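You operate a simulated robot arm through the tools that you are given. There is no shell and no other tool. Be economical: measure what you need, move in short steps, check, and stop when the job is done.

The job below is to be done with a simulated robot arm. You get a single attempt, and the scene is never put back.

TASK
Take the blue fuse marked "15 A" from the top of the wooden work bench and leave it on the top shelf of the low bookcase. Take the burnt relay and put it on the silver cover plate. Put the bottle marked "clutch fluid" from the top of the teal-legged table on the gold cover plate and the bottle that says "screen wash" on the low shelf of the green trainer. Turn the black rpm dial to 1500 rpm. Shut the fourth cabinet drawer from the top. Fetch the medium piston and set it on the beige gasket pack. Take the pink can and leave it on the yellow pane. The order is free. Set down upright: bottle, medium piston, pink can.

The check looks at the end state, three seconds after you hand in, the way a careful person would. Anything else that was tipped, shoved, dropped, spilled or broken makes it a failure. A push-on lid holds only when it is set on centred and level and pressed home; a screw cap is set on level and turned clockwise until tight.

THE ROBOT
A 6-joint arm with a fingered hand on a trunk, on a base that drives. Base frame: it is fixed to the floor where the robot stands at the start and does not move with it; the origin is under the middle of the robot, x ahead of it, y to its left, z up. Readings come in mm, rad, newtons and seconds.
With the tool pointing down near the work surface it reaches from about 140 to 360 mm from the robot's upright axis, wherever it stands. Its first joint turns from -2.897 to 2.897 rad. Places, roughly: beige gasket pack [-250, -5750, 500]; black rpm dial [5100, -1800, 900]; blue fuse [500, 0, 750]; burnt relay (4x4x5 cm) [3700, -5700, 600]; chain oil bottle, clutch fluid bottle, screen wash [7000, -7000, 750]; fourth cabinet drawer [-100, -1800, 600]; gold cover plate (8x11x1 cm) [7200, -7200, 800]; low shelf of the green trainer (34x22 cm) [2780, -5440, 200]; medium piston [-250, -5500, 500]; pink can [-250, -6250, 750]; silver cover plate (8x11x1 cm) [1500, -7800, 800]; top shelf of the low bookcase [-400, -900, 700]; yellow pane (21x12x1 cm) [1800, -7800, 900]. Payload 2.3 kg.
The tool frame sits at the grasp point between the pads (the TCP): z along the fingers, y along the line on which they close. The tips reach 22 mm beyond it. Largest opening 112 mm; the body of the gripper starts 60 mm behind the TCP. The gripper is a hand of 3 fingers: y runs from the thumb to the fingers, the wrist lies at [0, 0, -218] in the tool frame, and closing takes about 1.5 s.
Orientation is told as [roll, pitch, yaw] about the base's x, y, z axes, in that order, counted from this pose: with the fingers straight down and closing along the base's y, the tool's x points along the base's -x, its y along +y and its z along -z.

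THE INTERFACE
- The arm moves only by the tool play_rows. Its argument "moves" is a list of rows, each a list of 6 numbers: the shift along the tool's x, y, z in m, then the turn, a rotation vector about the tool's x, y, z in rad. In form: [[dx, dy, dz, wx, wy, wz], ...]. A call has 1 to 12 rows; each row is the pose to reach, as a shift and turn from the pose commanded when the call began, along the tool's axes at that moment. "hand" is the finger opening in m, from 0 to 0.112, set as the call begins (left out, the last holds). Each row takes 0.2 s and may step no farther than 50 mm and 0.15 rad from the row before; otherwise, or with a gripper value out of range, the whole call is refused. A pose out of reach is approached as far as the arm can. The call stops where the force on the tool passes 40 N (or 10 N more than at its start, if that is more) or the arm is blocked; 0.2 s more then pass. Each finger travels about 72 mm/s and halts on what it meets, pressing with about 29 N; the grip force reading is that of the motor and also rises with nothing between the fingers. The clock runs only during rows and for 0.2 s after the last one: add rows that repeat a pose to give the fingers time. It gives the time, the measured TCP pose, the force on the tool (base axes), the opening and the grip force at its end, in the units of the frame above (readings bear some noise), with the torque about the TCP (base axes, N m) and any sound that the robot's microphone picked up.
- Cameras (640 x 400 px; columns grow to the right, rows downward): "scene" is now at [-18.8, 104.8, 1557.5]; the picture's right is [-0.81, -0.59, 0.00], its down [-0.54, 0.73, -0.41] and it looks along [0.24, -0.33, -0.91] (base axes); focal length 281 px, centre (320, 200). "wrist" rides on the gripper at [66, 3, -80] in the tool frame; the picture's right is [-0.05, 1.00, 0.00], its down [-0.77, -0.04, -0.64] and it looks along [-0.64, -0.03, 0.77] (tool axes); focal length 275 px, centre (320, 200). There is no depth. A picture from a camera that has moved, and an enlarged one, comes with that camera's place and axes in the base frame and with its lens. The place of the scene camera against the robot may be out by one fixed shift of up to 18 mm in any direction.
- snapshot(camera): a new picture of that camera. It takes no simulated time.
- slide_trunk(by): slides the trunk up (or, below 0, down) by that many mm; the arm and the scene camera ride with it, the base frame stays. It gives what a move gives, with no picture.
- steer(legs): drives the robot by 1 to 6 legs, each [ahead, left, turn to the left] in mm, mm and rad, along the robot's own axes; the way and the turn of a leg run together, so that a leg with both is an arc; at most 1500 mm and 3.142 rad a leg. The arm and the cameras ride along, it lands a little off, and it stops where it bumps. It gives what a move gives.
- curl_fingers(finger1, finger2, thumb_bend): sets how far each is bent, from 0 (flat) to 1 (curled in); at 0.3 the hand is open as for a grip, at 0.7 the pads meet at the TCP. One left out holds its place. A second passes; each finger stops where it meets its share of the squeeze, and holds until it gets a number again. A gripper value or a shape takes the hand back. It gives what a move gives, with no picture; readings hold the bend of each and the force on the fingers (four entries, about 0 where the hand has none), thumb and palm.
- preshape(shape): the hand has 3 fingers and takes this shape, open, in about a second: jaw (thumb against the fingers, like two jaws); tri (thumb and two fingers); tip (a fingertip pinch); poke (one finger out to press); point (the index stretched); flat (the hand flat); cup (the hand cupped); fist (a fist). The gripper value then closes the fingers along that shape, each until it touches; the sizes above hold for jaw. It gives what a move gives, with no picture.
- head_to(pan, tilt): turns the head with the scene camera to pan (to the left, within 2.705 rad either way) and tilt (down, from -0.506 to 1.204), counted from straight ahead of the robot. It gives what a move gives.
- inspect(camera, box): a new picture of the part [left, top, right, bottom] of that camera's present view, enlarged. It takes no simulated time.
- sign_off(): hands the job in; it is judged then, once.

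Work in short steps. Places have to be worked out from the pictures, the camera data and where the tool is seen: move nearer, look again, correct. Check each grasp and each placing, and mend what went wrong. You have 207 turns and 180 pictures in all, those below and enlarged ones among them. Open the gripper and draw the arm clear of the work before you hand the job in, unless the task says otherwise; then end with one line.

The tools are called after "Emit:" as name(argument=value, ...) on one line, values as JSON. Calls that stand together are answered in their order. play_rows: Moves the arm, as the interface text tells. Its arguments: {"type":"object","properties":{"moves":{"type":"array"},"hand":{"type":"number"}},"required":["moves"]} The other tools are called the same way: slide_trunk (by) slides the trunk up or down; preshape (shape) gives the hand a shape; curl_fingers (finger1, finger2, thumb_bend) moves the fingers one by one; steer (legs) drives the base; head_to (pan, tilt) turns the head that bears the scene camera; snapshot (camera) takes a picture; inspect (camera, box) takes an enlarged picture of a part of a camera's view; sign_off () hands the job in.

At the start:

```text
time_s: 0.0
eef_pos: [275.8, 27.7, 1080.0]
tool_rot: [0.001, 0.001, -0.001]
ft_force: [0.5, 0.7, -0.7]
ft_torque: [0.0, -0.01, -0.01]
gripper_width: 112.0
gripper_force: 0.1
shape: jaw
bend: [0.3, 0.3, 0.3]
finger forces: [0.0, 0.0, 0.0, 0.0, 0.0, 0.1]
trunk travel left (down, up): [-500.0, 90.0]
robot x, y, heading: [-0.4, 0.7, 0.003]
head pan, tilt: [-0.939, 1.145]
```

scene: 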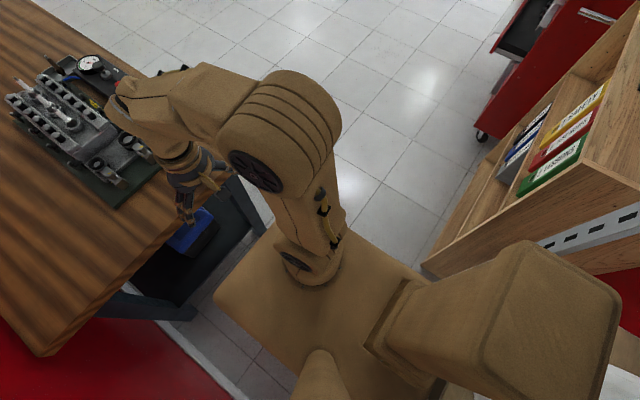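
wrist: 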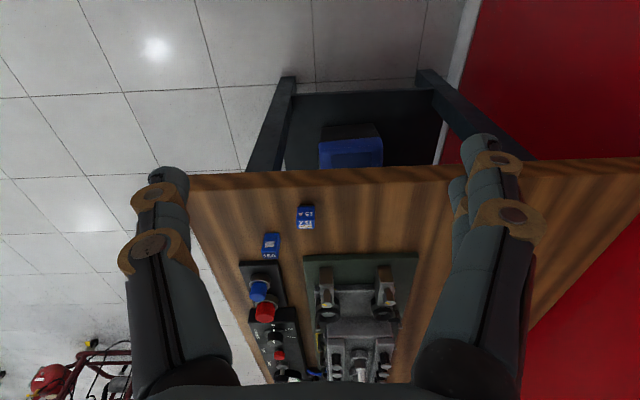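

I'll start by enlarging the wrist view around the two blue fuses on the bench to read their marks.

Emit:
inspect(camera="wrist", box=[230, 180, 350, 280])

Emit:
head_to(pan=0, tilt=0.9)

Emit:
snapshot(camera="scene")

```text
4.00 times, centred on (290, 230) of wrist
camera zoom: at [209.5, 31.4, 1161.6], right [0.05, 1.0, 0.0], down [0.77, -0.04, 0.64], along [0.64, -0.03, -0.77], focal length 1101 px, centre (440, 80)
```

zoom: 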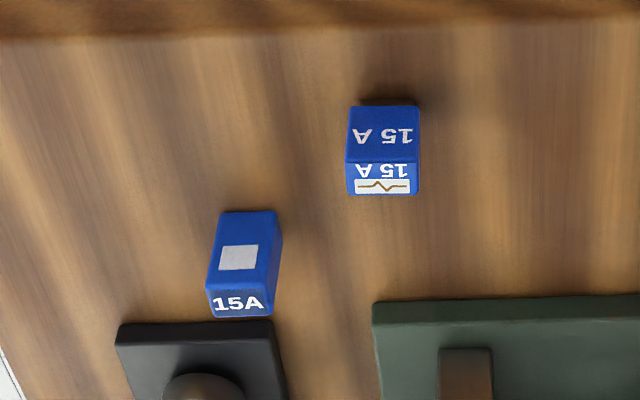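

```text
time_s: 1.2
eef_pos: [275.2, 28.1, 1080.8]
tool_rot: [-0.002, -0.001, -0.001]
ft_force: [-0.1, -0.5, 0.1]
ft_torque: [-0.01, 0.0, 0.03]
gripper_width: 111.7
gripper_force: 0.0
shape: jaw
bend: [0.3, 0.3, 0.3]
finger forces: [0.1, 0.0, 0.1, 0.1, 0.0, 0.1]
trunk travel left (down, up): [-500.0, 90.0]
robot x, y, heading: [2.2, -1.4, -0.005]
head pan, tilt: [0.0, 0.901]
```

```text
176 pictures are left
camera scene: at [21.2, 153.2, 1574.1], right [0.0, -1.0, 0.0], down [-0.78, 0.0, -0.62], along [0.62, 0.0, -0.78], focal length 281 px, centre (320, 200)
```

scene: 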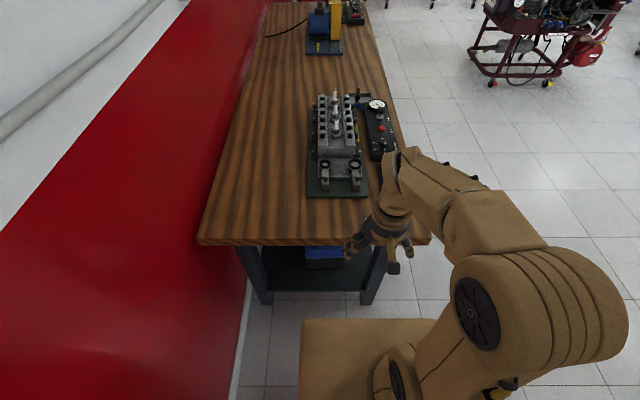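

Two blue blocks lie on the bench: one "15 A" with a fuse-wire symbol near (588,-15), the other "15A" with a grey square near (667,-98). I need to get closer, so I drive ahead a little and look at both.

Emit:
steer(legs=[[100, 0, 0]])

Emit:
head_to(pan=0, tilt=1.2)

Emit:
snapshot(camera="scene")

Emit:
snapshot(camera="wrist")

```text
time_s: 2.4
eef_pos: [374.4, 28.7, 1080.5]
tool_rot: [0.0, -0.001, 0.0]
ft_force: [0.2, -0.3, -0.2]
ft_torque: [0.0, 0.0, -0.01]
gripper_width: 111.7
gripper_force: 0.0
shape: jaw
bend: [0.3, 0.3, 0.3]
finger forces: [0.0, 0.1, 0.1, 0.0, 0.1, 0.1]
trunk travel left (down, up): [-500.0, 90.0]
robot x, y, heading: [100.3, -0.9, -0.0]
head pan, tilt: [0.0, 0.901]
```

```text
time_s: 3.2
eef_pos: [374.6, 28.8, 1081.2]
tool_rot: [0.0, 0.0, -0.001]
ft_force: [-0.2, 0.4, 0.4]
ft_torque: [0.0, -0.02, -0.04]
gripper_width: 112.2
gripper_force: 0.1
shape: jaw
bend: [0.3, 0.3, 0.3]
finger forces: [0.0, 0.0, 0.0, 0.0, 0.1, 0.1]
trunk travel left (down, up): [-500.0, 90.0]
robot x, y, heading: [102.0, -1.0, 0.001]
head pan, tilt: [0.0, 1.201]
```

```text
175 pictures are left
camera scene: at [100.9, 153.3, 1554.3], right [0.0, -1.0, 0.0], down [-0.93, 0.0, -0.36], along [0.36, 0.0, -0.93], focal length 281 px, centre (320, 200)
```

scene: 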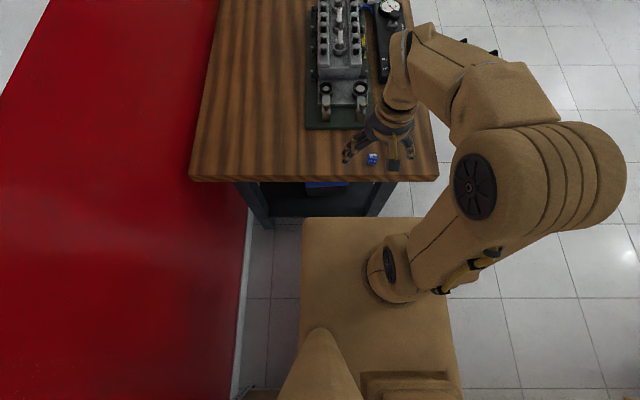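

```text
174 pictures are left
camera wrist: at [308.7, 31.4, 1161.6], right [0.05, 1.0, 0.0], down [0.77, -0.04, 0.64], along [0.64, -0.03, -0.77], focal length 275 px, centre (320, 200)
```

wrist: 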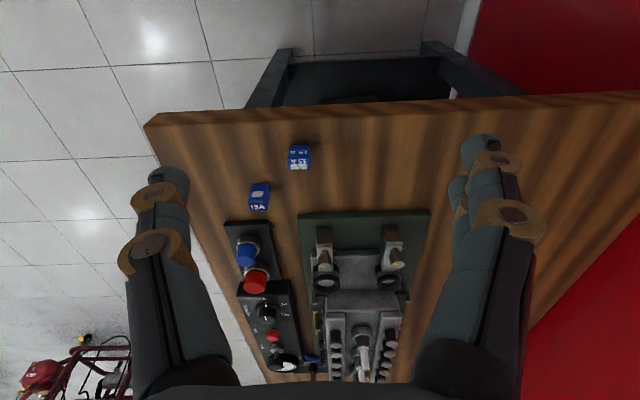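

From the two wrist views I get the bench top near z≈855 and the symbol fuse near (480,0), the other near (540,-60). I enlarge both to decide which is which.

Emit:
inspect(camera="wrist", box=[240, 135, 320, 215])

Emit:
inspect(camera="scene", box=[330, 60, 430, 190])

```text
5.00 times, centred on (280, 175) of wrist
camera zoom: at [308.7, 31.4, 1161.6], right [0.05, 1.0, 0.0], down [0.77, -0.04, 0.64], along [0.64, -0.03, -0.77], focal length 1376 px, centre (520, 325)
```

zoom: 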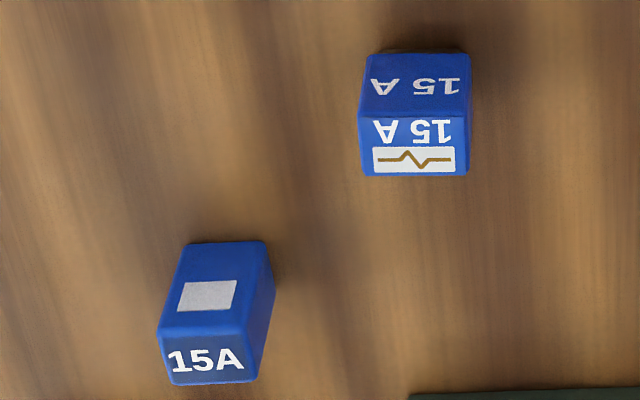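

```text
3.08 times, centred on (380, 125) of scene
camera zoom: at [100.9, 153.3, 1554.3], right [0.0, -1.0, 0.0], down [-0.93, 0.0, -0.36], along [0.36, 0.0, -0.93], focal length 866 px, centre (135, 431)
```

zoom: 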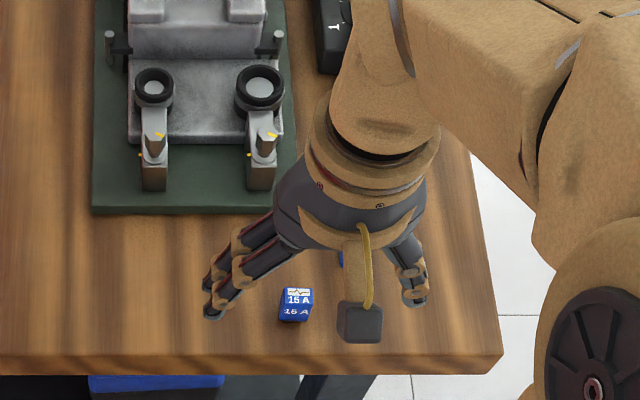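

The fuse with the wire symbol and exactly "15 A" is the target; the other carries "15A" and a square. I drive 60 mm further, lower partway with a narrower opening and look.

Emit:
steer(legs=[[60, 0, 0]])

Emit:
play_rows(moves=[[0, 0, 0.04, 0, 0, 0], [0, -0.01, 0.08, 0, 0, 0], [0, -0.02, 0.1, 0, 0, 0]], hand=0.06)

Emit:
snapshot(camera="wrist")

Emit:
snapshot(camera="scene")

```text
time_s: 4.2
eef_pos: [436.4, 27.1, 1081.1]
tool_rot: [-0.001, 0.003, 0.001]
ft_force: [-0.2, -0.4, 1.0]
ft_torque: [0.01, 0.04, -0.04]
gripper_width: 111.9
gripper_force: 0.2
shape: jaw
bend: [0.3, 0.3, 0.3]
finger forces: [0.0, 0.1, 0.0, 0.0, 0.0, 0.0]
trunk travel left (down, up): [-500.0, 90.0]
robot x, y, heading: [160.0, 2.1, 0.0]
head pan, tilt: [0.0, 1.201]
```

```text
time_s: 5.0
eef_pos: [435.2, 7.6, 979.1]
tool_rot: [-0.001, -0.001, 0.001]
ft_force: [0.7, 0.4, -0.5]
ft_torque: [-0.01, -0.03, 0.0]
gripper_width: 60.8
gripper_force: 0.0
shape: jaw
bend: [0.72, 0.72, 0.7]
finger forces: [0.1, 0.1, 0.1, 0.0, 0.0, 0.0]
trunk travel left (down, up): [-500.0, 90.0]
robot x, y, heading: [162.4, 0.7, -0.002]
head pan, tilt: [0.0, 1.201]
```

```text
171 pictures are left
camera wrist: at [369.2, 11.5, 1060.9], right [0.05, 1.0, 0.0], down [0.77, -0.04, 0.64], along [0.64, -0.03, -0.77], focal length 275 px, centre (320, 200)
```

wrist: 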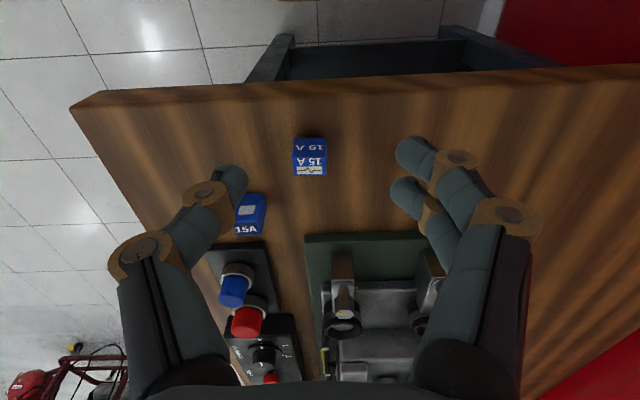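

```text
170 pictures are left
camera scene: at [161.1, 153.2, 1554.3], right [0.0, -1.0, 0.0], down [-0.93, 0.0, -0.36], along [0.36, 0.0, -0.93], focal length 281 px, centre (320, 200)
```

scene: 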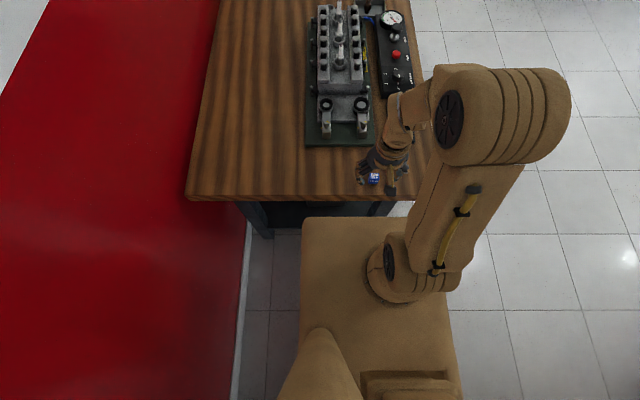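

The fuse's top centre works out near (490,-3,870). I move above it, still with clearance, and look again.

Emit:
play_rows(moves=[[-0.025, -0.005, 0.02, 0, 0, 0], [-0.045, -0.01, 0.05, 0, 0, 0], [-0.045, -0.01, 0.05, 0, 0, 0]])

Emit:
snapshot(camera="wrist")

```text
time_s: 5.8
eef_pos: [479.7, -2.7, 931.0]
tool_rot: [0.0, 0.0, 0.001]
ft_force: [0.1, -0.4, 0.5]
ft_torque: [0.02, 0.01, 0.0]
gripper_width: 60.7
gripper_force: 0.1
shape: jaw
bend: [0.72, 0.72, 0.7]
finger forces: [0.1, 0.0, 0.1, 0.0, 0.0, 0.1]
trunk travel left (down, up): [-500.0, 90.0]
robot x, y, heading: [159.3, 0.3, 0.001]
head pan, tilt: [0.0, 1.201]
```

```text
169 pictures are left
camera wrist: at [413.7, 1.5, 1011.5], right [0.05, 1.0, 0.0], down [0.77, -0.04, 0.64], along [0.64, -0.03, -0.77], focal length 275 px, centre (320, 200)
```

wrist: 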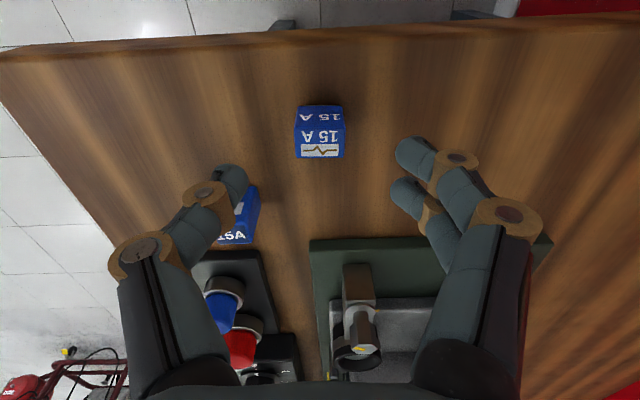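

The fuse top is centred near (488,-2), z from 845 to 870. I go down to TCP z≈873 around it, and stay ready to check contact.

Emit:
play_rows(moves=[[-0.008, 0, 0.03, 0, 0, 0], [-0.008, 0, 0.045, 0, 0, 0], [-0.008, 0, 0.057, 0, 0, 0], [-0.008, 0, 0.057, 0, 0, 0]])

Emit:
snapshot(camera="wrist")

```text
time_s: 6.8
eef_pos: [488.0, -2.2, 874.2]
tool_rot: [-0.001, 0.0, -0.001]
ft_force: [-0.4, -1.0, -0.4]
ft_torque: [-0.01, 0.0, -0.02]
gripper_width: 60.5
gripper_force: 0.1
shape: jaw
bend: [0.72, 0.72, 0.7]
finger forces: [0.0, 0.0, 0.1, 0.0, 0.0, 0.0]
trunk travel left (down, up): [-500.0, 90.0]
robot x, y, heading: [159.8, 0.4, -0.001]
head pan, tilt: [0.0, 1.201]
```

```text
168 pictures are left
camera wrist: at [421.7, 1.6, 954.6], right [0.05, 1.0, 0.0], down [0.77, -0.04, 0.64], along [0.64, -0.03, -0.77], focal length 275 px, centre (320, 200)
```

wrist: 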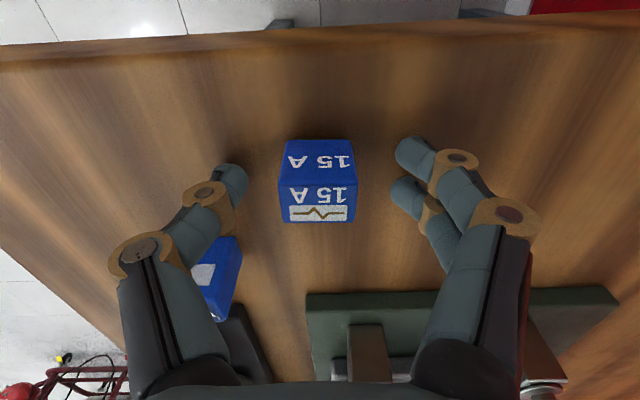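

The fuse is between the fingers, with its top at about TCP height. I go 8 mm lower and close.

Emit:
play_rows(moves=[[0, 0, 0.008, 0, 0, 0], [0, 0, 0.008, 0, 0, 0]])

Emit:
play_rows(moves=[[0, 0, 0, 0, 0, 0], [0, 0, 0, 0, 0, 0], [0, 0, 0, 0, 0, 0], [0, 0, 0, 0, 0, 0], [0, 0, 0, 0, 0, 0], [0, 0, 0, 0, 0, 0]], hand=0.015)

Emit:
snapshot(camera="wrist")

```text
time_s: 7.2
eef_pos: [487.6, -1.9, 871.9]
tool_rot: [-0.001, -0.011, 0.0]
ft_force: [-7.7, 1.4, 36.3]
ft_torque: [0.54, 0.2, 0.16]
gripper_width: 59.6
gripper_force: 0.0
shape: jaw
bend: [0.74, 0.74, 0.7]
finger forces: [13.6, 11.6, 0.0, 0.0, 9.9, 0.0]
trunk travel left (down, up): [-500.0, 90.0]
robot x, y, heading: [162.0, 0.9, -0.002]
head pan, tilt: [0.0, 1.201]
stopped in row 2: the force on the tool passed its limit at 44 N (the readings are from after the stop); the commanded pose is now the measured one
```

```text
time_s: 8.6
eef_pos: [488.7, -1.3, 870.7]
tool_rot: [-0.001, -0.01, 0.001]
ft_force: [-4.1, 2.7, 26.6]
ft_torque: [0.66, 0.34, 0.08]
gripper_width: 19.7
gripper_force: 29.0
shape: jaw
bend: [0.77, 0.77, 0.74]
finger forces: [44.3, 0.1, 0.1, 0.1, 22.6, 0.0]
trunk travel left (down, up): [-500.0, 90.0]
robot x, y, heading: [160.3, -0.3, 0.006]
head pan, tilt: [0.0, 1.201]
```

```text
167 pictures are left
camera wrist: at [421.4, 1.7, 949.4], right [0.05, 1.0, 0.0], down [0.76, -0.04, 0.64], along [0.64, -0.03, -0.77], focal length 275 px, centre (320, 200)
```

wrist: 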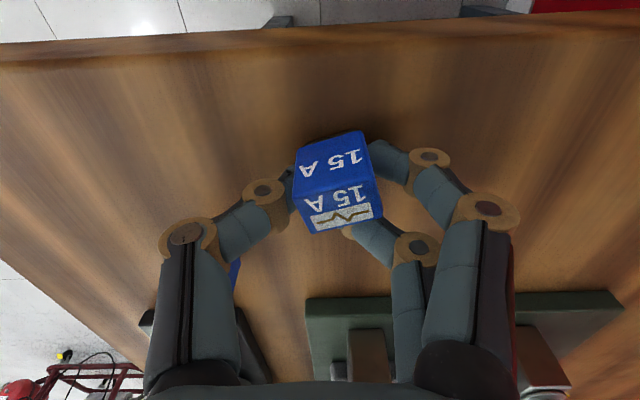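

The grip holds the fuse (29 N), twisted slightly, and the bench top is at about z=849. I lift straight up and check.

Emit:
play_rows(moves=[[0, 0, -0.03, 0, 0, 0], [0, 0, -0.07, 0, 0, 0], [0, 0, -0.11, 0, 0, 0], [0, 0, -0.15, 0, 0, 0]])

Emit:
snapshot(camera="wrist")

Emit:
head_to(pan=-2.2, tilt=0.6)

Emit:
snapshot(camera="scene")

```text
time_s: 9.6
eef_pos: [488.6, -2.8, 1019.3]
tool_rot: [0.0, -0.006, 0.0]
ft_force: [0.2, 0.6, 0.4]
ft_torque: [0.0, 0.01, 0.0]
gripper_width: 17.1
gripper_force: 29.2
shape: jaw
bend: [0.72, 0.77, 0.73]
finger forces: [18.1, 0.0, 0.0, 0.0, 20.4, 0.0]
trunk travel left (down, up): [-500.0, 90.0]
robot x, y, heading: [156.4, 1.3, -0.003]
head pan, tilt: [0.0, 1.201]
```

```text
166 pictures are left
camera wrist: at [421.6, 0.5, 1098.4], right [0.05, 1.0, 0.0], down [0.77, -0.04, 0.64], along [0.64, -0.03, -0.77], focal length 275 px, centre (320, 200)
```

wrist: 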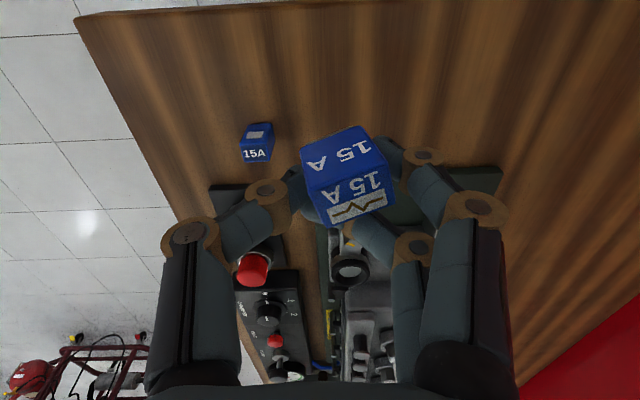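

```text
time_s: 11.7
eef_pos: [488.6, -3.7, 1017.8]
tool_rot: [0.001, -0.007, 0.002]
ft_force: [-0.2, -0.5, -0.4]
ft_torque: [-0.01, 0.02, 0.05]
gripper_width: 16.9
gripper_force: 29.2
shape: jaw
bend: [0.72, 0.77, 0.73]
finger forces: [18.2, 0.0, 0.0, 0.0, 20.5, 0.0]
trunk travel left (down, up): [-500.0, 90.0]
robot x, y, heading: [156.8, -0.5, 0.002]
head pan, tilt: [-2.201, 0.6]
```

```text
165 pictures are left
camera scene: at [53.0, 81.9, 1598.9], right [-0.81, 0.59, 0.0], down [0.33, 0.46, -0.83], along [-0.49, -0.67, -0.57], focal length 281 px, centre (320, 200)
```

scene: 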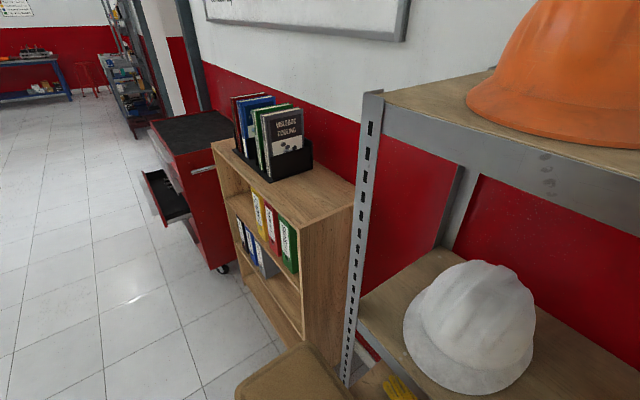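

The fuse is held (thumb and one finger). The bookcase stands to the west with a free part of its top near (-550,-900). I back off, turn to face -y so the bookcase comes on my right side, then look.

Emit:
steer(legs=[[-170, 0, 0], [0, 0, -1.571]])

Emit:
head_to(pan=-0.7, tilt=0.6)

Emit:
snapshot(camera="scene")

```text
time_s: 14.3
eef_pos: [322.1, -79.0, 1017.8]
tool_rot: [0.001, -0.004, -0.215]
ft_force: [-0.4, 1.0, -0.8]
ft_torque: [0.01, 0.0, 0.03]
gripper_width: 16.7
gripper_force: 29.3
shape: jaw
bend: [0.72, 0.77, 0.73]
finger forces: [18.4, 0.1, 0.1, 0.0, 20.6, 0.0]
trunk travel left (down, up): [-500.0, 90.0]
robot x, y, heading: [1.7, -2.6, -0.214]
head pan, tilt: [-2.201, 0.6]
stopped in leg 2: the robot was blocked; the commanded pose is now the measured one
```

```text
time_s: 15.9
eef_pos: [322.4, -78.2, 1018.5]
tool_rot: [0.0, -0.008, -0.215]
ft_force: [0.7, -0.9, -0.9]
ft_torque: [-0.02, -0.01, 0.03]
gripper_width: 16.6
gripper_force: 28.0
shape: jaw
bend: [0.72, 0.77, 0.73]
finger forces: [18.3, 0.0, 0.0, 0.0, 20.6, 0.0]
trunk travel left (down, up): [-500.0, 90.0]
robot x, y, heading: [7.5, -1.7, -0.214]
head pan, tilt: [-0.7, 0.6]
```

```text
164 pictures are left
camera scene: at [32.6, 87.8, 1598.9], right [-0.79, -0.61, 0.0], down [-0.34, 0.45, -0.83], along [0.5, -0.65, -0.56], focal length 281 px, centre (320, 200)
```

scene: 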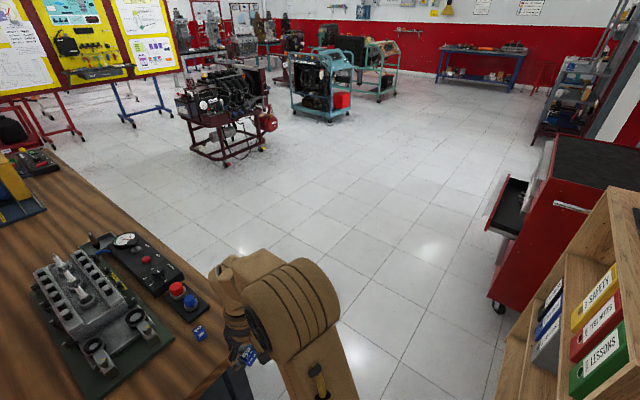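

The turn was blocked early, so I look behind and right to find what is touching.

Emit:
head_to(pan=-2.4, tilt=1.0)

Emit:
snapshot(camera="scene")

Emit:
head_to(pan=2.5, tilt=1.0)

Emit:
snapshot(camera="scene")

```text
time_s: 17.7
eef_pos: [322.0, -77.3, 1017.3]
tool_rot: [0.001, -0.008, -0.216]
ft_force: [0.7, 0.4, -0.6]
ft_torque: [0.0, 0.02, -0.02]
gripper_width: 16.9
gripper_force: 29.2
shape: jaw
bend: [0.72, 0.77, 0.73]
finger forces: [18.3, 0.1, 0.1, 0.0, 20.6, 0.0]
trunk travel left (down, up): [-500.0, 90.0]
robot x, y, heading: [2.1, -5.8, -0.214]
head pan, tilt: [-2.4, 1.0]
```

```text
163 pictures are left
camera scene: at [-81.4, 122.8, 1566.9], right [-0.5, 0.86, 0.0], down [0.73, 0.42, -0.54], along [-0.47, -0.27, -0.84], focal length 281 px, centre (320, 200)
```

scene: 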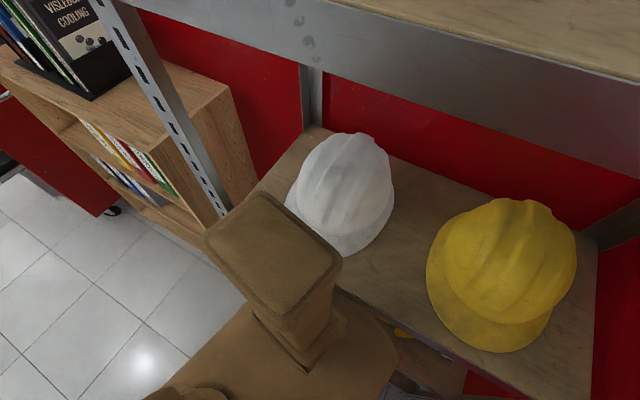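

```text
time_s: 21.5
eef_pos: [323.3, -77.2, 1018.9]
tool_rot: [0.0, -0.007, -0.217]
ft_force: [0.2, 0.3, -0.4]
ft_torque: [0.0, 0.0, 0.0]
gripper_width: 16.7
gripper_force: 29.6
shape: jaw
bend: [0.72, 0.77, 0.73]
finger forces: [18.3, 0.0, 0.0, 0.0, 20.5, 0.0]
trunk travel left (down, up): [-500.0, 90.0]
robot x, y, heading: [1.8, -2.6, -0.218]
head pan, tilt: [2.499, 1.0]
```

```text
162 pictures are left
camera scene: at [-66.8, 210.6, 1566.9], right [0.76, 0.65, 0.0], down [0.55, -0.64, -0.54], along [-0.35, 0.41, -0.84], focal length 281 px, centre (320, 200)
```

scene: 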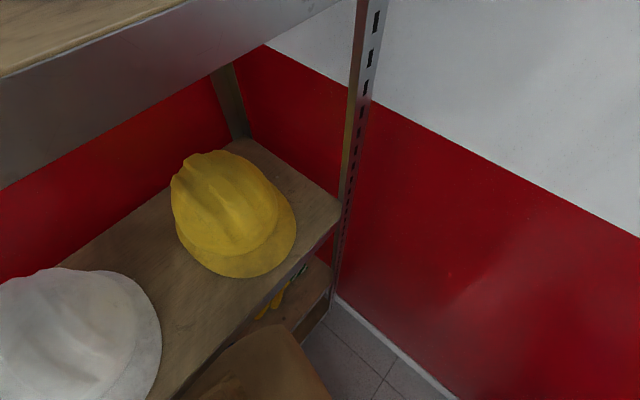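

The robot's rear column touched the steel rack. I go a bit ahead, straighten, strafe right clear of the bench, and only then turn.

Emit:
steer(legs=[[100, 0, 0], [0, 0, 0.215], [0, -800, 0], [0, 0, -1.571]])

Emit:
head_to(pan=-1.4, tilt=0.9)

Emit:
snapshot(camera="scene")

```text
time_s: 31.2
eef_pos: [100.7, -1162.2, 1017.9]
tool_rot: [0.001, -0.008, -1.553]
ft_force: [-0.6, 0.8, -0.6]
ft_torque: [0.04, 0.0, 0.02]
gripper_width: 16.7
gripper_force: 28.6
shape: jaw
bend: [0.72, 0.77, 0.73]
finger forces: [18.2, 0.1, 0.0, 0.0, 20.5, 0.1]
trunk travel left (down, up): [-500.0, 90.0]
robot x, y, heading: [96.4, -833.9, -1.556]
head pan, tilt: [2.499, 1.0]
```

```text
time_s: 34.4
eef_pos: [99.9, -1162.5, 1019.7]
tool_rot: [-0.001, -0.007, -1.556]
ft_force: [0.0, -0.5, -0.3]
ft_torque: [0.01, -0.02, 0.01]
gripper_width: 16.9
gripper_force: 29.1
shape: jaw
bend: [0.72, 0.77, 0.73]
finger forces: [18.2, 0.0, 0.1, 0.0, 20.5, 0.1]
trunk travel left (down, up): [-500.0, 90.0]
robot x, y, heading: [99.4, -837.6, -1.556]
head pan, tilt: [-1.4, 0.901]
```

```text
161 pictures are left
camera scene: at [170.8, -772.1, 1574.1], right [-0.18, 0.98, 0.0], down [0.77, 0.14, -0.62], along [-0.61, -0.11, -0.78], focal length 281 px, centre (320, 200)
```

scene: 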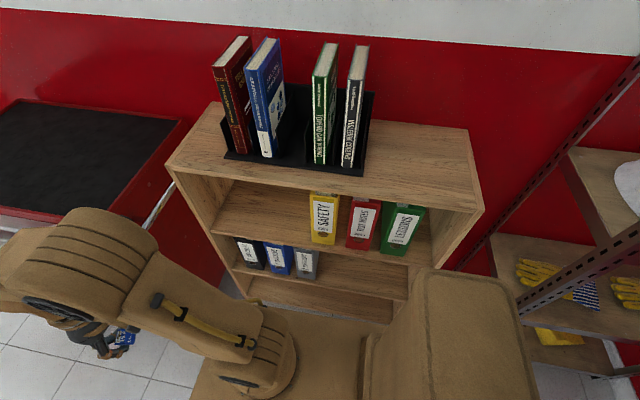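

Triangulating from two views, the bookcase front is at x≈-275, y from -1240 to -480, with the top board at z≈1050 and the upper shelf board at z≈735, which matches the given ~700. So the top shelf is the upper inner shelf, free for y in about -1200…-900. I strafe left for room, drive ahead and swing the arm to the right.

Emit:
steer(legs=[[0, 110, 0], [200, 0, -0.015]])

Emit:
play_rows(moves=[[0.0034, -0.047, 0, 0, 0, 0.1428], [0.0134, -0.093, 0, 0, 0, 0.2856], [0.0298, -0.1371, 0, 0, 0, 0.4284], [0.0524, -0.1784, 0, 0, 0, 0.5712], [0.0806, -0.2161, 0, 0, 0, 0.714], [0.1139, -0.2494, 0, 0, 0, 0.8568], [0.1516, -0.2776, 0, 0, 0, 0.9996], [0.1929, -0.3002, 0, 0, 0, 1.1424], [0.237, -0.3166, 0, 0, 0, 1.2852], [0.283, -0.3266, 0, 0, 0, 1.428], [0.33, -0.33, 0, 0, 0, 1.5708]])

Emit:
snapshot(camera="wrist")

Emit:
snapshot(camera="scene")

```text
time_s: 36.8
eef_pos: [205.7, -1359.8, 1018.2]
tool_rot: [0.0, -0.006, -1.572]
ft_force: [-0.4, -0.5, -0.8]
ft_torque: [0.05, -0.01, 0.02]
gripper_width: 16.9
gripper_force: 29.2
shape: jaw
bend: [0.72, 0.77, 0.73]
finger forces: [18.2, 0.0, 0.0, 0.0, 20.6, 0.0]
trunk travel left (down, up): [-500.0, 90.0]
robot x, y, heading: [208.5, -1031.6, -1.573]
head pan, tilt: [-1.4, 0.901]
```

```text
time_s: 39.1
eef_pos: [-122.7, -1025.8, 1017.6]
tool_rot: [0.007, -0.001, 3.138]
ft_force: [-0.4, 0.6, 0.0]
ft_torque: [0.01, -0.01, 0.02]
gripper_width: 16.8
gripper_force: 29.0
shape: jaw
bend: [0.71, 0.77, 0.73]
finger forces: [18.4, 0.0, 0.1, 0.1, 20.7, 0.1]
trunk travel left (down, up): [-500.0, 90.0]
robot x, y, heading: [213.1, -1030.3, -1.571]
head pan, tilt: [-1.4, 0.901]
```

```text
160 pictures are left
camera wrist: at [-56.8, -1027.6, 1096.9], right [-0.05, -1.0, 0.01], down [-0.77, 0.04, 0.64], along [-0.63, 0.03, -0.77], focal length 275 px, centre (320, 200)
```

wrist: 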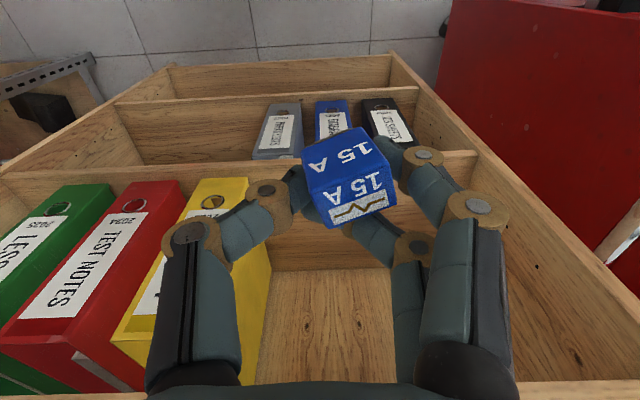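

```text
159 pictures are left
camera scene: at [282.0, -969.0, 1574.1], right [-0.17, 0.99, 0.0], down [0.77, 0.13, -0.62], along [-0.61, -0.11, -0.78], focal length 281 px, centre (320, 200)
```

scene: 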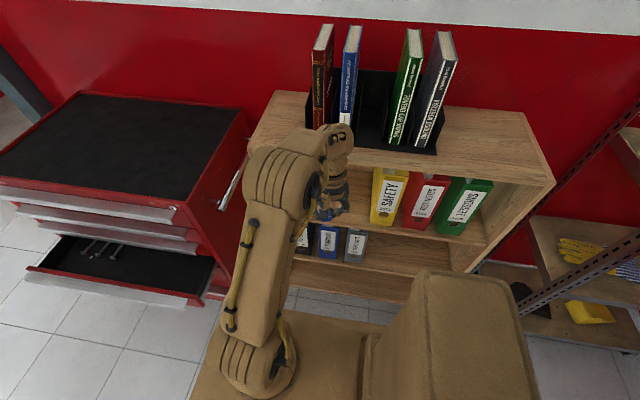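

The wrist view shows free space on the upper shelf from y≈-907 to -1240, with the shelf surface at about z≈730. I tilt the tool 0.9 rad to point into the shelf, then lower the trunk and look.

Emit:
play_rows(moves=[[0, 0.01, 0, 0, -0.15, 0], [0, 0.02, 0, 0, -0.3, 0], [0, 0.03, 0, 0, -0.45, 0], [0, 0.04, 0, 0, -0.6, 0], [0, 0.045, 0, 0, -0.75, 0], [0, 0.045, 0, 0, -0.9, 0], [0, 0.045, 0, 0, -0.9, 0]])

Emit:
slide_trunk(by=-200)

Emit:
snapshot(camera="wrist")

Emit:
snapshot(camera="scene")

```text
time_s: 40.8
eef_pos: [-143.5, -1071.9, 1017.2]
tool_rot: [0.012, -0.9, 3.13]
ft_force: [-0.7, 0.4, 0.3]
ft_torque: [0.04, 0.01, -0.03]
gripper_width: 16.3
gripper_force: 28.3
shape: jaw
bend: [0.71, 0.77, 0.73]
finger forces: [17.9, 0.0, 0.1, 0.0, 20.7, 0.0]
out of reach, approached as far as the arm can: row 4, 5, 6, 7
trunk travel left (down, up): [-500.0, 90.0]
robot x, y, heading: [211.3, -1033.4, -1.573]
head pan, tilt: [-1.4, 0.901]
```

```text
time_s: 42.9
eef_pos: [-143.7, -1071.7, 817.4]
tool_rot: [0.011, -0.899, 3.13]
ft_force: [-0.2, 0.0, -0.7]
ft_torque: [-0.01, -0.02, 0.0]
gripper_width: 16.3
gripper_force: 28.9
shape: jaw
bend: [0.71, 0.77, 0.73]
finger forces: [18.0, 0.0, 0.1, 0.0, 20.6, 0.0]
trunk travel left (down, up): [-300.0, 290.0]
robot x, y, heading: [209.0, -1032.1, -1.574]
head pan, tilt: [-1.4, 0.901]
```

```text
158 pictures are left
camera wrist: at [-39.7, -1074.2, 815.3], right [-0.03, -1.0, 0.04], down [0.02, 0.04, 1.0], along [-1.0, 0.03, 0.02], focal length 275 px, centre (320, 200)
```

wrist: 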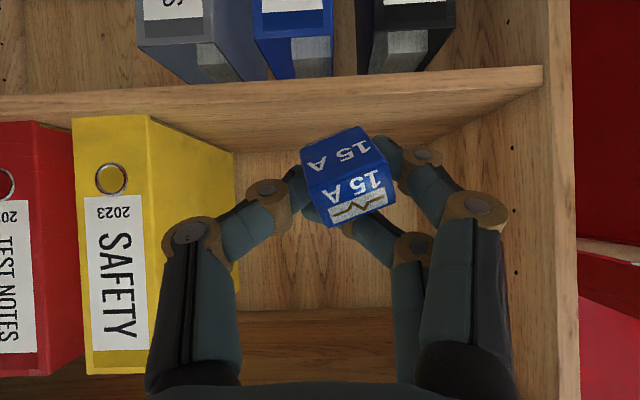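

```text
157 pictures are left
camera scene: at [282.1, -970.2, 1374.1], right [-0.17, 0.99, 0.0], down [0.77, 0.13, -0.62], along [-0.61, -0.1, -0.78], focal length 281 px, centre (320, 200)
```

scene: 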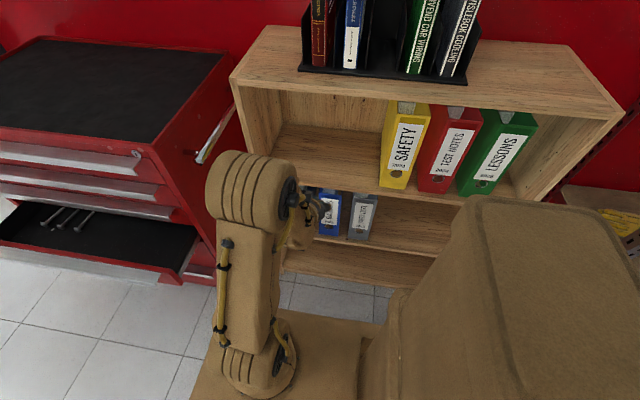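

The shelf surface is at about z=735, my TCP is at 817, and the hand points level enough. I lower 15 mm and strafe right in two steps to bring the fuse inside.

Emit:
slide_trunk(by=-15)

Emit:
steer(legs=[[0, -130, 0]])

Emit:
snapshot(camera="wrist")

Emit:
snapshot(camera="scene")

```text
time_s: 43.5
eef_pos: [-143.5, -1071.3, 802.1]
tool_rot: [0.012, -0.898, 3.13]
ft_force: [0.1, -0.6, -0.5]
ft_torque: [0.0, 0.01, 0.0]
gripper_width: 16.5
gripper_force: 28.7
shape: jaw
bend: [0.71, 0.77, 0.73]
finger forces: [18.0, 0.1, 0.0, 0.0, 20.6, 0.0]
trunk travel left (down, up): [-285.0, 305.0]
robot x, y, heading: [211.8, -1029.2, -1.57]
head pan, tilt: [-1.4, 0.901]
```

```text
time_s: 44.8
eef_pos: [-275.0, -1070.0, 802.6]
tool_rot: [0.009, -0.9, 3.129]
ft_force: [-1.3, -0.2, -1.0]
ft_torque: [0.01, -0.02, 0.0]
gripper_width: 16.5
gripper_force: 28.9
shape: jaw
bend: [0.71, 0.77, 0.73]
finger forces: [18.0, 0.0, 0.1, 0.0, 20.6, 0.1]
trunk travel left (down, up): [-285.0, 305.0]
robot x, y, heading: [80.3, -1026.9, -1.572]
head pan, tilt: [-1.4, 0.901]
```

```text
156 pictures are left
camera wrist: at [-170.3, -1073.4, 800.1], right [-0.03, -1.0, 0.04], down [0.02, 0.04, 1.0], along [-1.0, 0.03, 0.02], focal length 275 px, centre (320, 200)
```

wrist: 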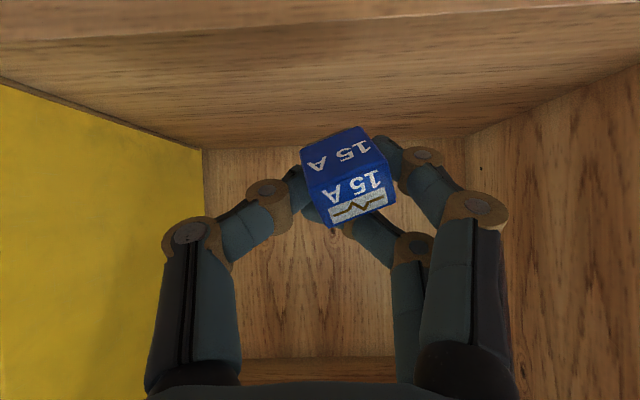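

```text
155 pictures are left
camera scene: at [151.3, -970.0, 1359.1], right [-0.17, 0.99, 0.0], down [0.77, 0.13, -0.62], along [-0.61, -0.1, -0.78], focal length 281 px, centre (320, 200)
```

scene: 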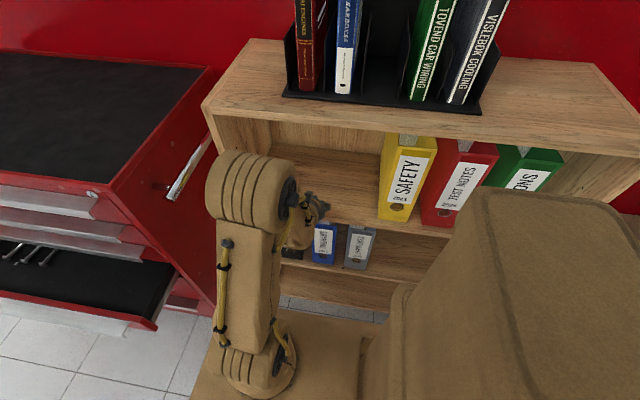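

The front edge is right at TCP now and clear below. I strafe 60 mm further in.

Emit:
steer(legs=[[0, -62, 0]])

Emit:
slide_trunk(by=-20)

Emit:
snapshot(camera="wrist")

Emit:
head_to(pan=-1.2, tilt=0.9)

Emit:
snapshot(camera="scene")

```text
time_s: 45.8
eef_pos: [-338.5, -1070.8, 801.9]
tool_rot: [0.011, -0.897, 3.129]
ft_force: [1.5, 0.0, -0.3]
ft_torque: [0.02, -0.03, 0.01]
gripper_width: 16.3
gripper_force: 29.0
shape: jaw
bend: [0.71, 0.77, 0.73]
finger forces: [18.0, 0.0, 0.0, 0.0, 20.7, 0.1]
trunk travel left (down, up): [-285.0, 305.0]
robot x, y, heading: [17.5, -1026.3, -1.575]
head pan, tilt: [-1.4, 0.901]
```

```text
time_s: 46.5
eef_pos: [-337.0, -1070.2, 782.6]
tool_rot: [0.009, -0.898, 3.13]
ft_force: [-0.3, 0.6, -0.9]
ft_torque: [0.02, -0.01, 0.02]
gripper_width: 16.4
gripper_force: 28.9
shape: jaw
bend: [0.71, 0.77, 0.73]
finger forces: [18.0, 0.0, 0.0, 0.0, 20.5, 0.0]
trunk travel left (down, up): [-265.0, 325.0]
robot x, y, heading: [19.9, -1024.1, -1.576]
head pan, tilt: [-1.4, 0.901]
```

```text
154 pictures are left
camera wrist: at [-232.1, -1073.1, 780.2], right [-0.03, -1.0, 0.04], down [0.02, 0.04, 1.0], along [-1.0, 0.03, 0.02], focal length 275 px, centre (320, 200)
```

wrist: 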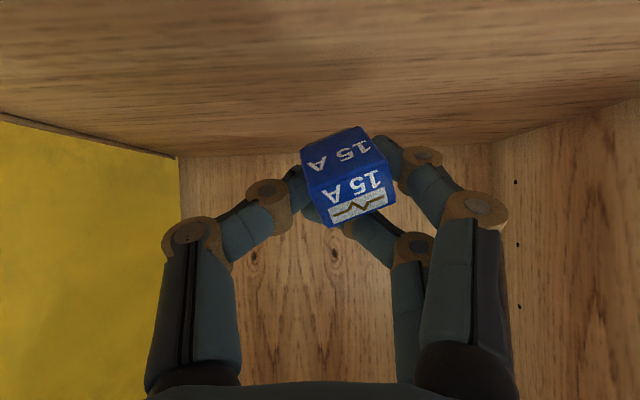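

```text
time_s: 47.2
eef_pos: [-336.8, -1069.8, 782.9]
tool_rot: [0.011, -0.898, 3.13]
ft_force: [0.1, -1.2, -0.5]
ft_torque: [0.01, -0.01, 0.0]
gripper_width: 16.7
gripper_force: 29.3
shape: jaw
bend: [0.71, 0.77, 0.73]
finger forces: [18.1, 0.0, 0.1, 0.0, 20.6, 0.1]
trunk travel left (down, up): [-265.0, 325.0]
robot x, y, heading: [15.7, -1034.7, -1.57]
head pan, tilt: [-1.201, 0.901]
```

```text
153 pictures are left
camera scene: at [93.8, -984.2, 1339.1], right [-0.36, 0.93, 0.0], down [0.73, 0.28, -0.62], along [-0.58, -0.22, -0.78], focal length 281 px, centre (320, 200)
```

scene: 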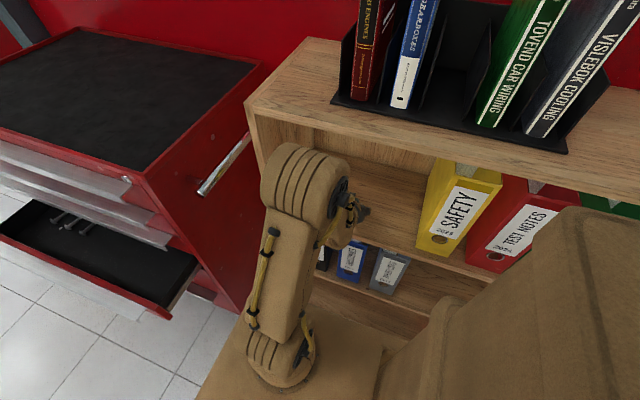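

Now lowering gently in small steps along world-down until I feel the shelf.

Emit:
play_rows(moves=[[0.0039, 0, 0.0031, 0, 0, 0], [0.0078, 0, 0.0062, 0, 0, 0], [0.0117, 0, 0.0093, 0, 0, 0], [0.0157, 0, 0.0124, 0, 0, 0]])

Emit:
snapshot(camera="wrist")

```text
time_s: 48.2
eef_pos: [-337.1, -1071.3, 761.8]
tool_rot: [0.011, -0.901, 3.131]
ft_force: [0.4, -0.9, 0.0]
ft_torque: [0.0, 0.01, 0.02]
gripper_width: 16.4
gripper_force: 29.2
shape: jaw
bend: [0.71, 0.77, 0.73]
finger forces: [18.0, 0.0, 0.0, 0.1, 20.6, 0.0]
trunk travel left (down, up): [-265.0, 325.0]
robot x, y, heading: [17.9, -1026.4, -1.574]
head pan, tilt: [-1.201, 0.901]
```

```text
152 pictures are left
camera wrist: at [-232.0, -1073.2, 760.5], right [-0.03, -1.0, 0.04], down [0.02, 0.04, 1.0], along [-1.0, 0.03, 0.02], focal length 275 px, centre (320, 200)
```

wrist: 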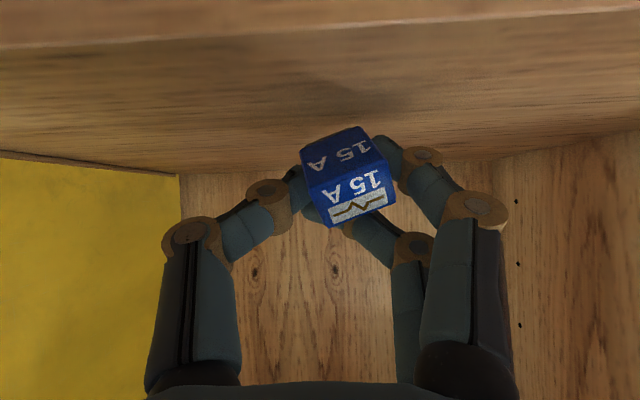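

Geometry from these two heights puts the shelf at about z=724. I continue down in 4 mm steps.

Emit:
play_rows(moves=[[0.0031, 0, 0.0025, 0, 0, 0], [0.0063, 0, 0.005, 0, 0, 0], [0.0086, 0, 0.0068, 0, 0, 0], [0.011, 0, 0.0087, 0, 0, 0]])

Emit:
inspect(camera="wrist", box=[240, 90, 480, 240])

```text
time_s: 49.2
eef_pos: [-338.6, -1069.4, 753.3]
tool_rot: [0.009, -0.919, 3.132]
ft_force: [0.7, 4.5, 18.6]
ft_torque: [-0.26, 0.16, -0.05]
gripper_width: 17.1
gripper_force: 28.9
shape: jaw
bend: [0.73, 0.77, 0.74]
finger forces: [22.0, 0.0, 0.0, 0.0, 27.3, 0.0]
trunk travel left (down, up): [-265.0, 325.0]
robot x, y, heading: [18.6, -1027.6, -1.578]
head pan, tilt: [-1.201, 0.901]
stopped in row 4: the force on the tool passed its limit at 45 N (the readings are from after the stop); the commanded pose is now the measured one
```

```text
2.67 times, centred on (360, 165) of wrist
camera zoom: at [-234.3, -1072.3, 749.8], right [-0.03, -1.0, 0.04], down [0.04, 0.04, 1.0], along [-1.0, 0.03, 0.04], focal length 734 px, centre (213, 293)
```

zoom: 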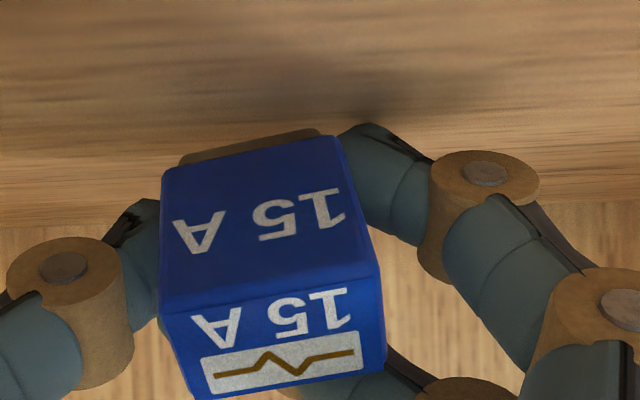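

Contact with the shelf is felt. I open the fingers and wait.

Emit:
play_rows(moves=[[0, 0, 0, 0, 0, 0], [0, 0, 0, 0, 0, 0], [0, 0, 0, 0, 0, 0], [0, 0, 0, 0, 0, 0], [0, 0, 0, 0, 0, 0]], hand=0.07)

Emit:
snapshot(camera="wrist")

```text
time_s: 50.4
eef_pos: [-337.7, -1069.2, 753.5]
tool_rot: [0.011, -0.912, 3.129]
ft_force: [-4.6, 6.9, 20.2]
ft_torque: [-0.34, 0.26, -0.16]
gripper_width: 62.5
gripper_force: 0.1
shape: jaw
bend: [0.76, 0.71, 0.69]
finger forces: [20.1, 0.0, 0.0, 0.1, 0.0, 0.0]
trunk travel left (down, up): [-265.0, 325.0]
robot x, y, heading: [22.8, -1028.4, -1.571]
head pan, tilt: [-1.201, 0.901]
```

```text
150 pictures are left
camera wrist: at [-234.0, -1072.2, 749.0], right [-0.03, -1.0, 0.04], down [0.03, 0.04, 1.0], along [-1.0, 0.03, 0.03], focal length 275 px, centre (320, 200)
```

wrist: 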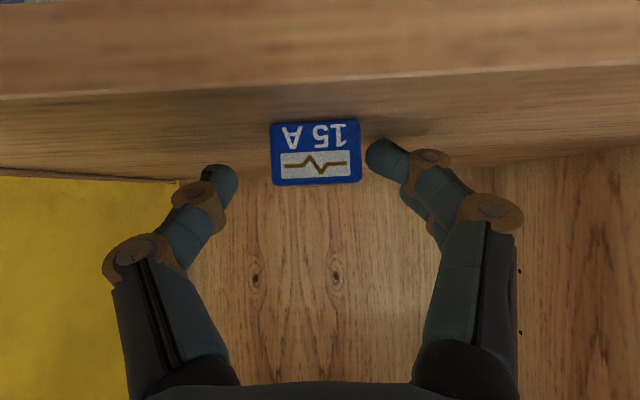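

The fuse rests on the shelf, clear of the fingers. I raise the hand slightly, then strafe out to the left.

Emit:
play_rows(moves=[[-0.0078, 0, -0.0062, 0, 0, 0], [-0.0235, 0, -0.0187, 0, 0, 0]])

Emit:
steer(legs=[[0, 270, 0]])

Emit:
snapshot(camera="wrist")

Emit:
head_to(pan=-0.6, tilt=0.7)

Emit:
snapshot(camera="scene")

```text
time_s: 51.0
eef_pos: [-337.7, -1070.8, 782.1]
tool_rot: [0.01, -0.909, 3.13]
ft_force: [-0.4, -0.4, -0.5]
ft_torque: [-0.01, 0.0, 0.01]
gripper_width: 69.6
gripper_force: 0.1
shape: jaw
bend: [0.71, 0.71, 0.69]
finger forces: [0.0, 0.0, 0.0, 0.0, 0.0, 0.0]
trunk travel left (down, up): [-265.0, 325.0]
robot x, y, heading: [20.2, -1027.1, -1.575]
head pan, tilt: [-1.201, 0.901]
```

```text
time_s: 52.9
eef_pos: [-70.9, -1072.2, 782.9]
tool_rot: [0.009, -0.91, 3.134]
ft_force: [-0.1, 0.1, -0.8]
ft_torque: [0.04, -0.02, -0.01]
gripper_width: 69.8
gripper_force: 0.0
shape: jaw
bend: [0.71, 0.71, 0.69]
finger forces: [0.1, 0.0, 0.0, 0.0, 0.0, 0.0]
trunk travel left (down, up): [-265.0, 325.0]
robot x, y, heading: [284.5, -1030.4, -1.578]
head pan, tilt: [-1.201, 0.901]
```

```text
149 pictures are left
camera wrist: at [34.3, -1074.4, 778.9], right [-0.03, -1.0, 0.04], down [0.03, 0.04, 1.0], along [-1.0, 0.03, 0.03], focal length 275 px, centre (320, 200)
```

wrist: 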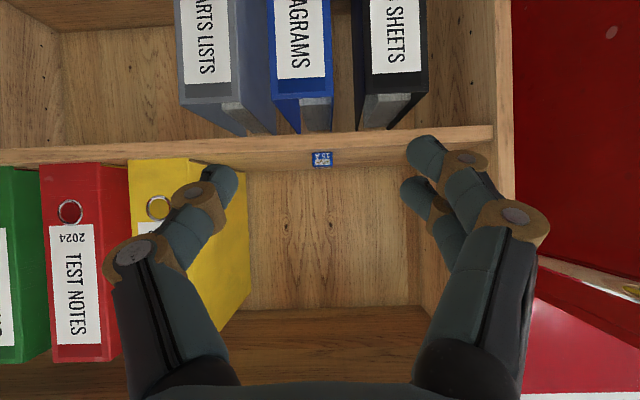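

```text
time_s: 53.9
eef_pos: [-69.9, -1071.6, 781.7]
tool_rot: [0.008, -0.91, 3.134]
ft_force: [-0.4, 0.5, 0.5]
ft_torque: [-0.02, 0.01, 0.01]
gripper_width: 69.7
gripper_force: 0.1
shape: jaw
bend: [0.71, 0.71, 0.69]
finger forces: [0.0, 0.1, 0.0, 0.0, 0.0, 0.0]
trunk travel left (down, up): [-265.0, 325.0]
robot x, y, heading: [283.5, -1033.8, -1.573]
head pan, tilt: [-0.6, 0.7]
```

```text
148 pictures are left
camera scene: at [384.3, -1027.8, 1355.2], right [-0.82, 0.57, 0.0], down [0.37, 0.53, -0.76], along [-0.43, -0.63, -0.64], focal length 281 px, centre (320, 200)
```

scene: 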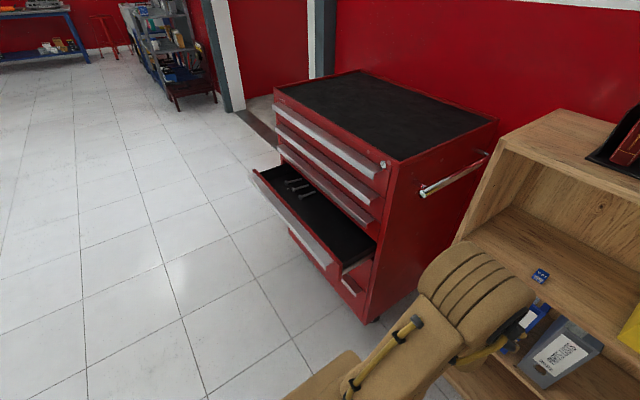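

The fuse sits well on the shelf. Next is the cabinet: I enlarge to count drawers and check the open one is the fourth.

Emit:
inspect(camera="scene", box=[240, 70, 480, 330])

```text
1.54 times, centred on (360, 200) of scene
camera zoom: at [384.3, -1027.8, 1355.2], right [-0.82, 0.57, 0.0], down [0.37, 0.53, -0.76], along [-0.43, -0.63, -0.64], focal length 433 px, centre (258, 200)
```

zoom: 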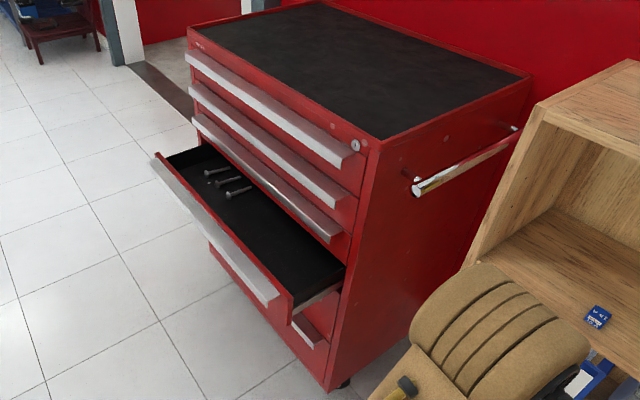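

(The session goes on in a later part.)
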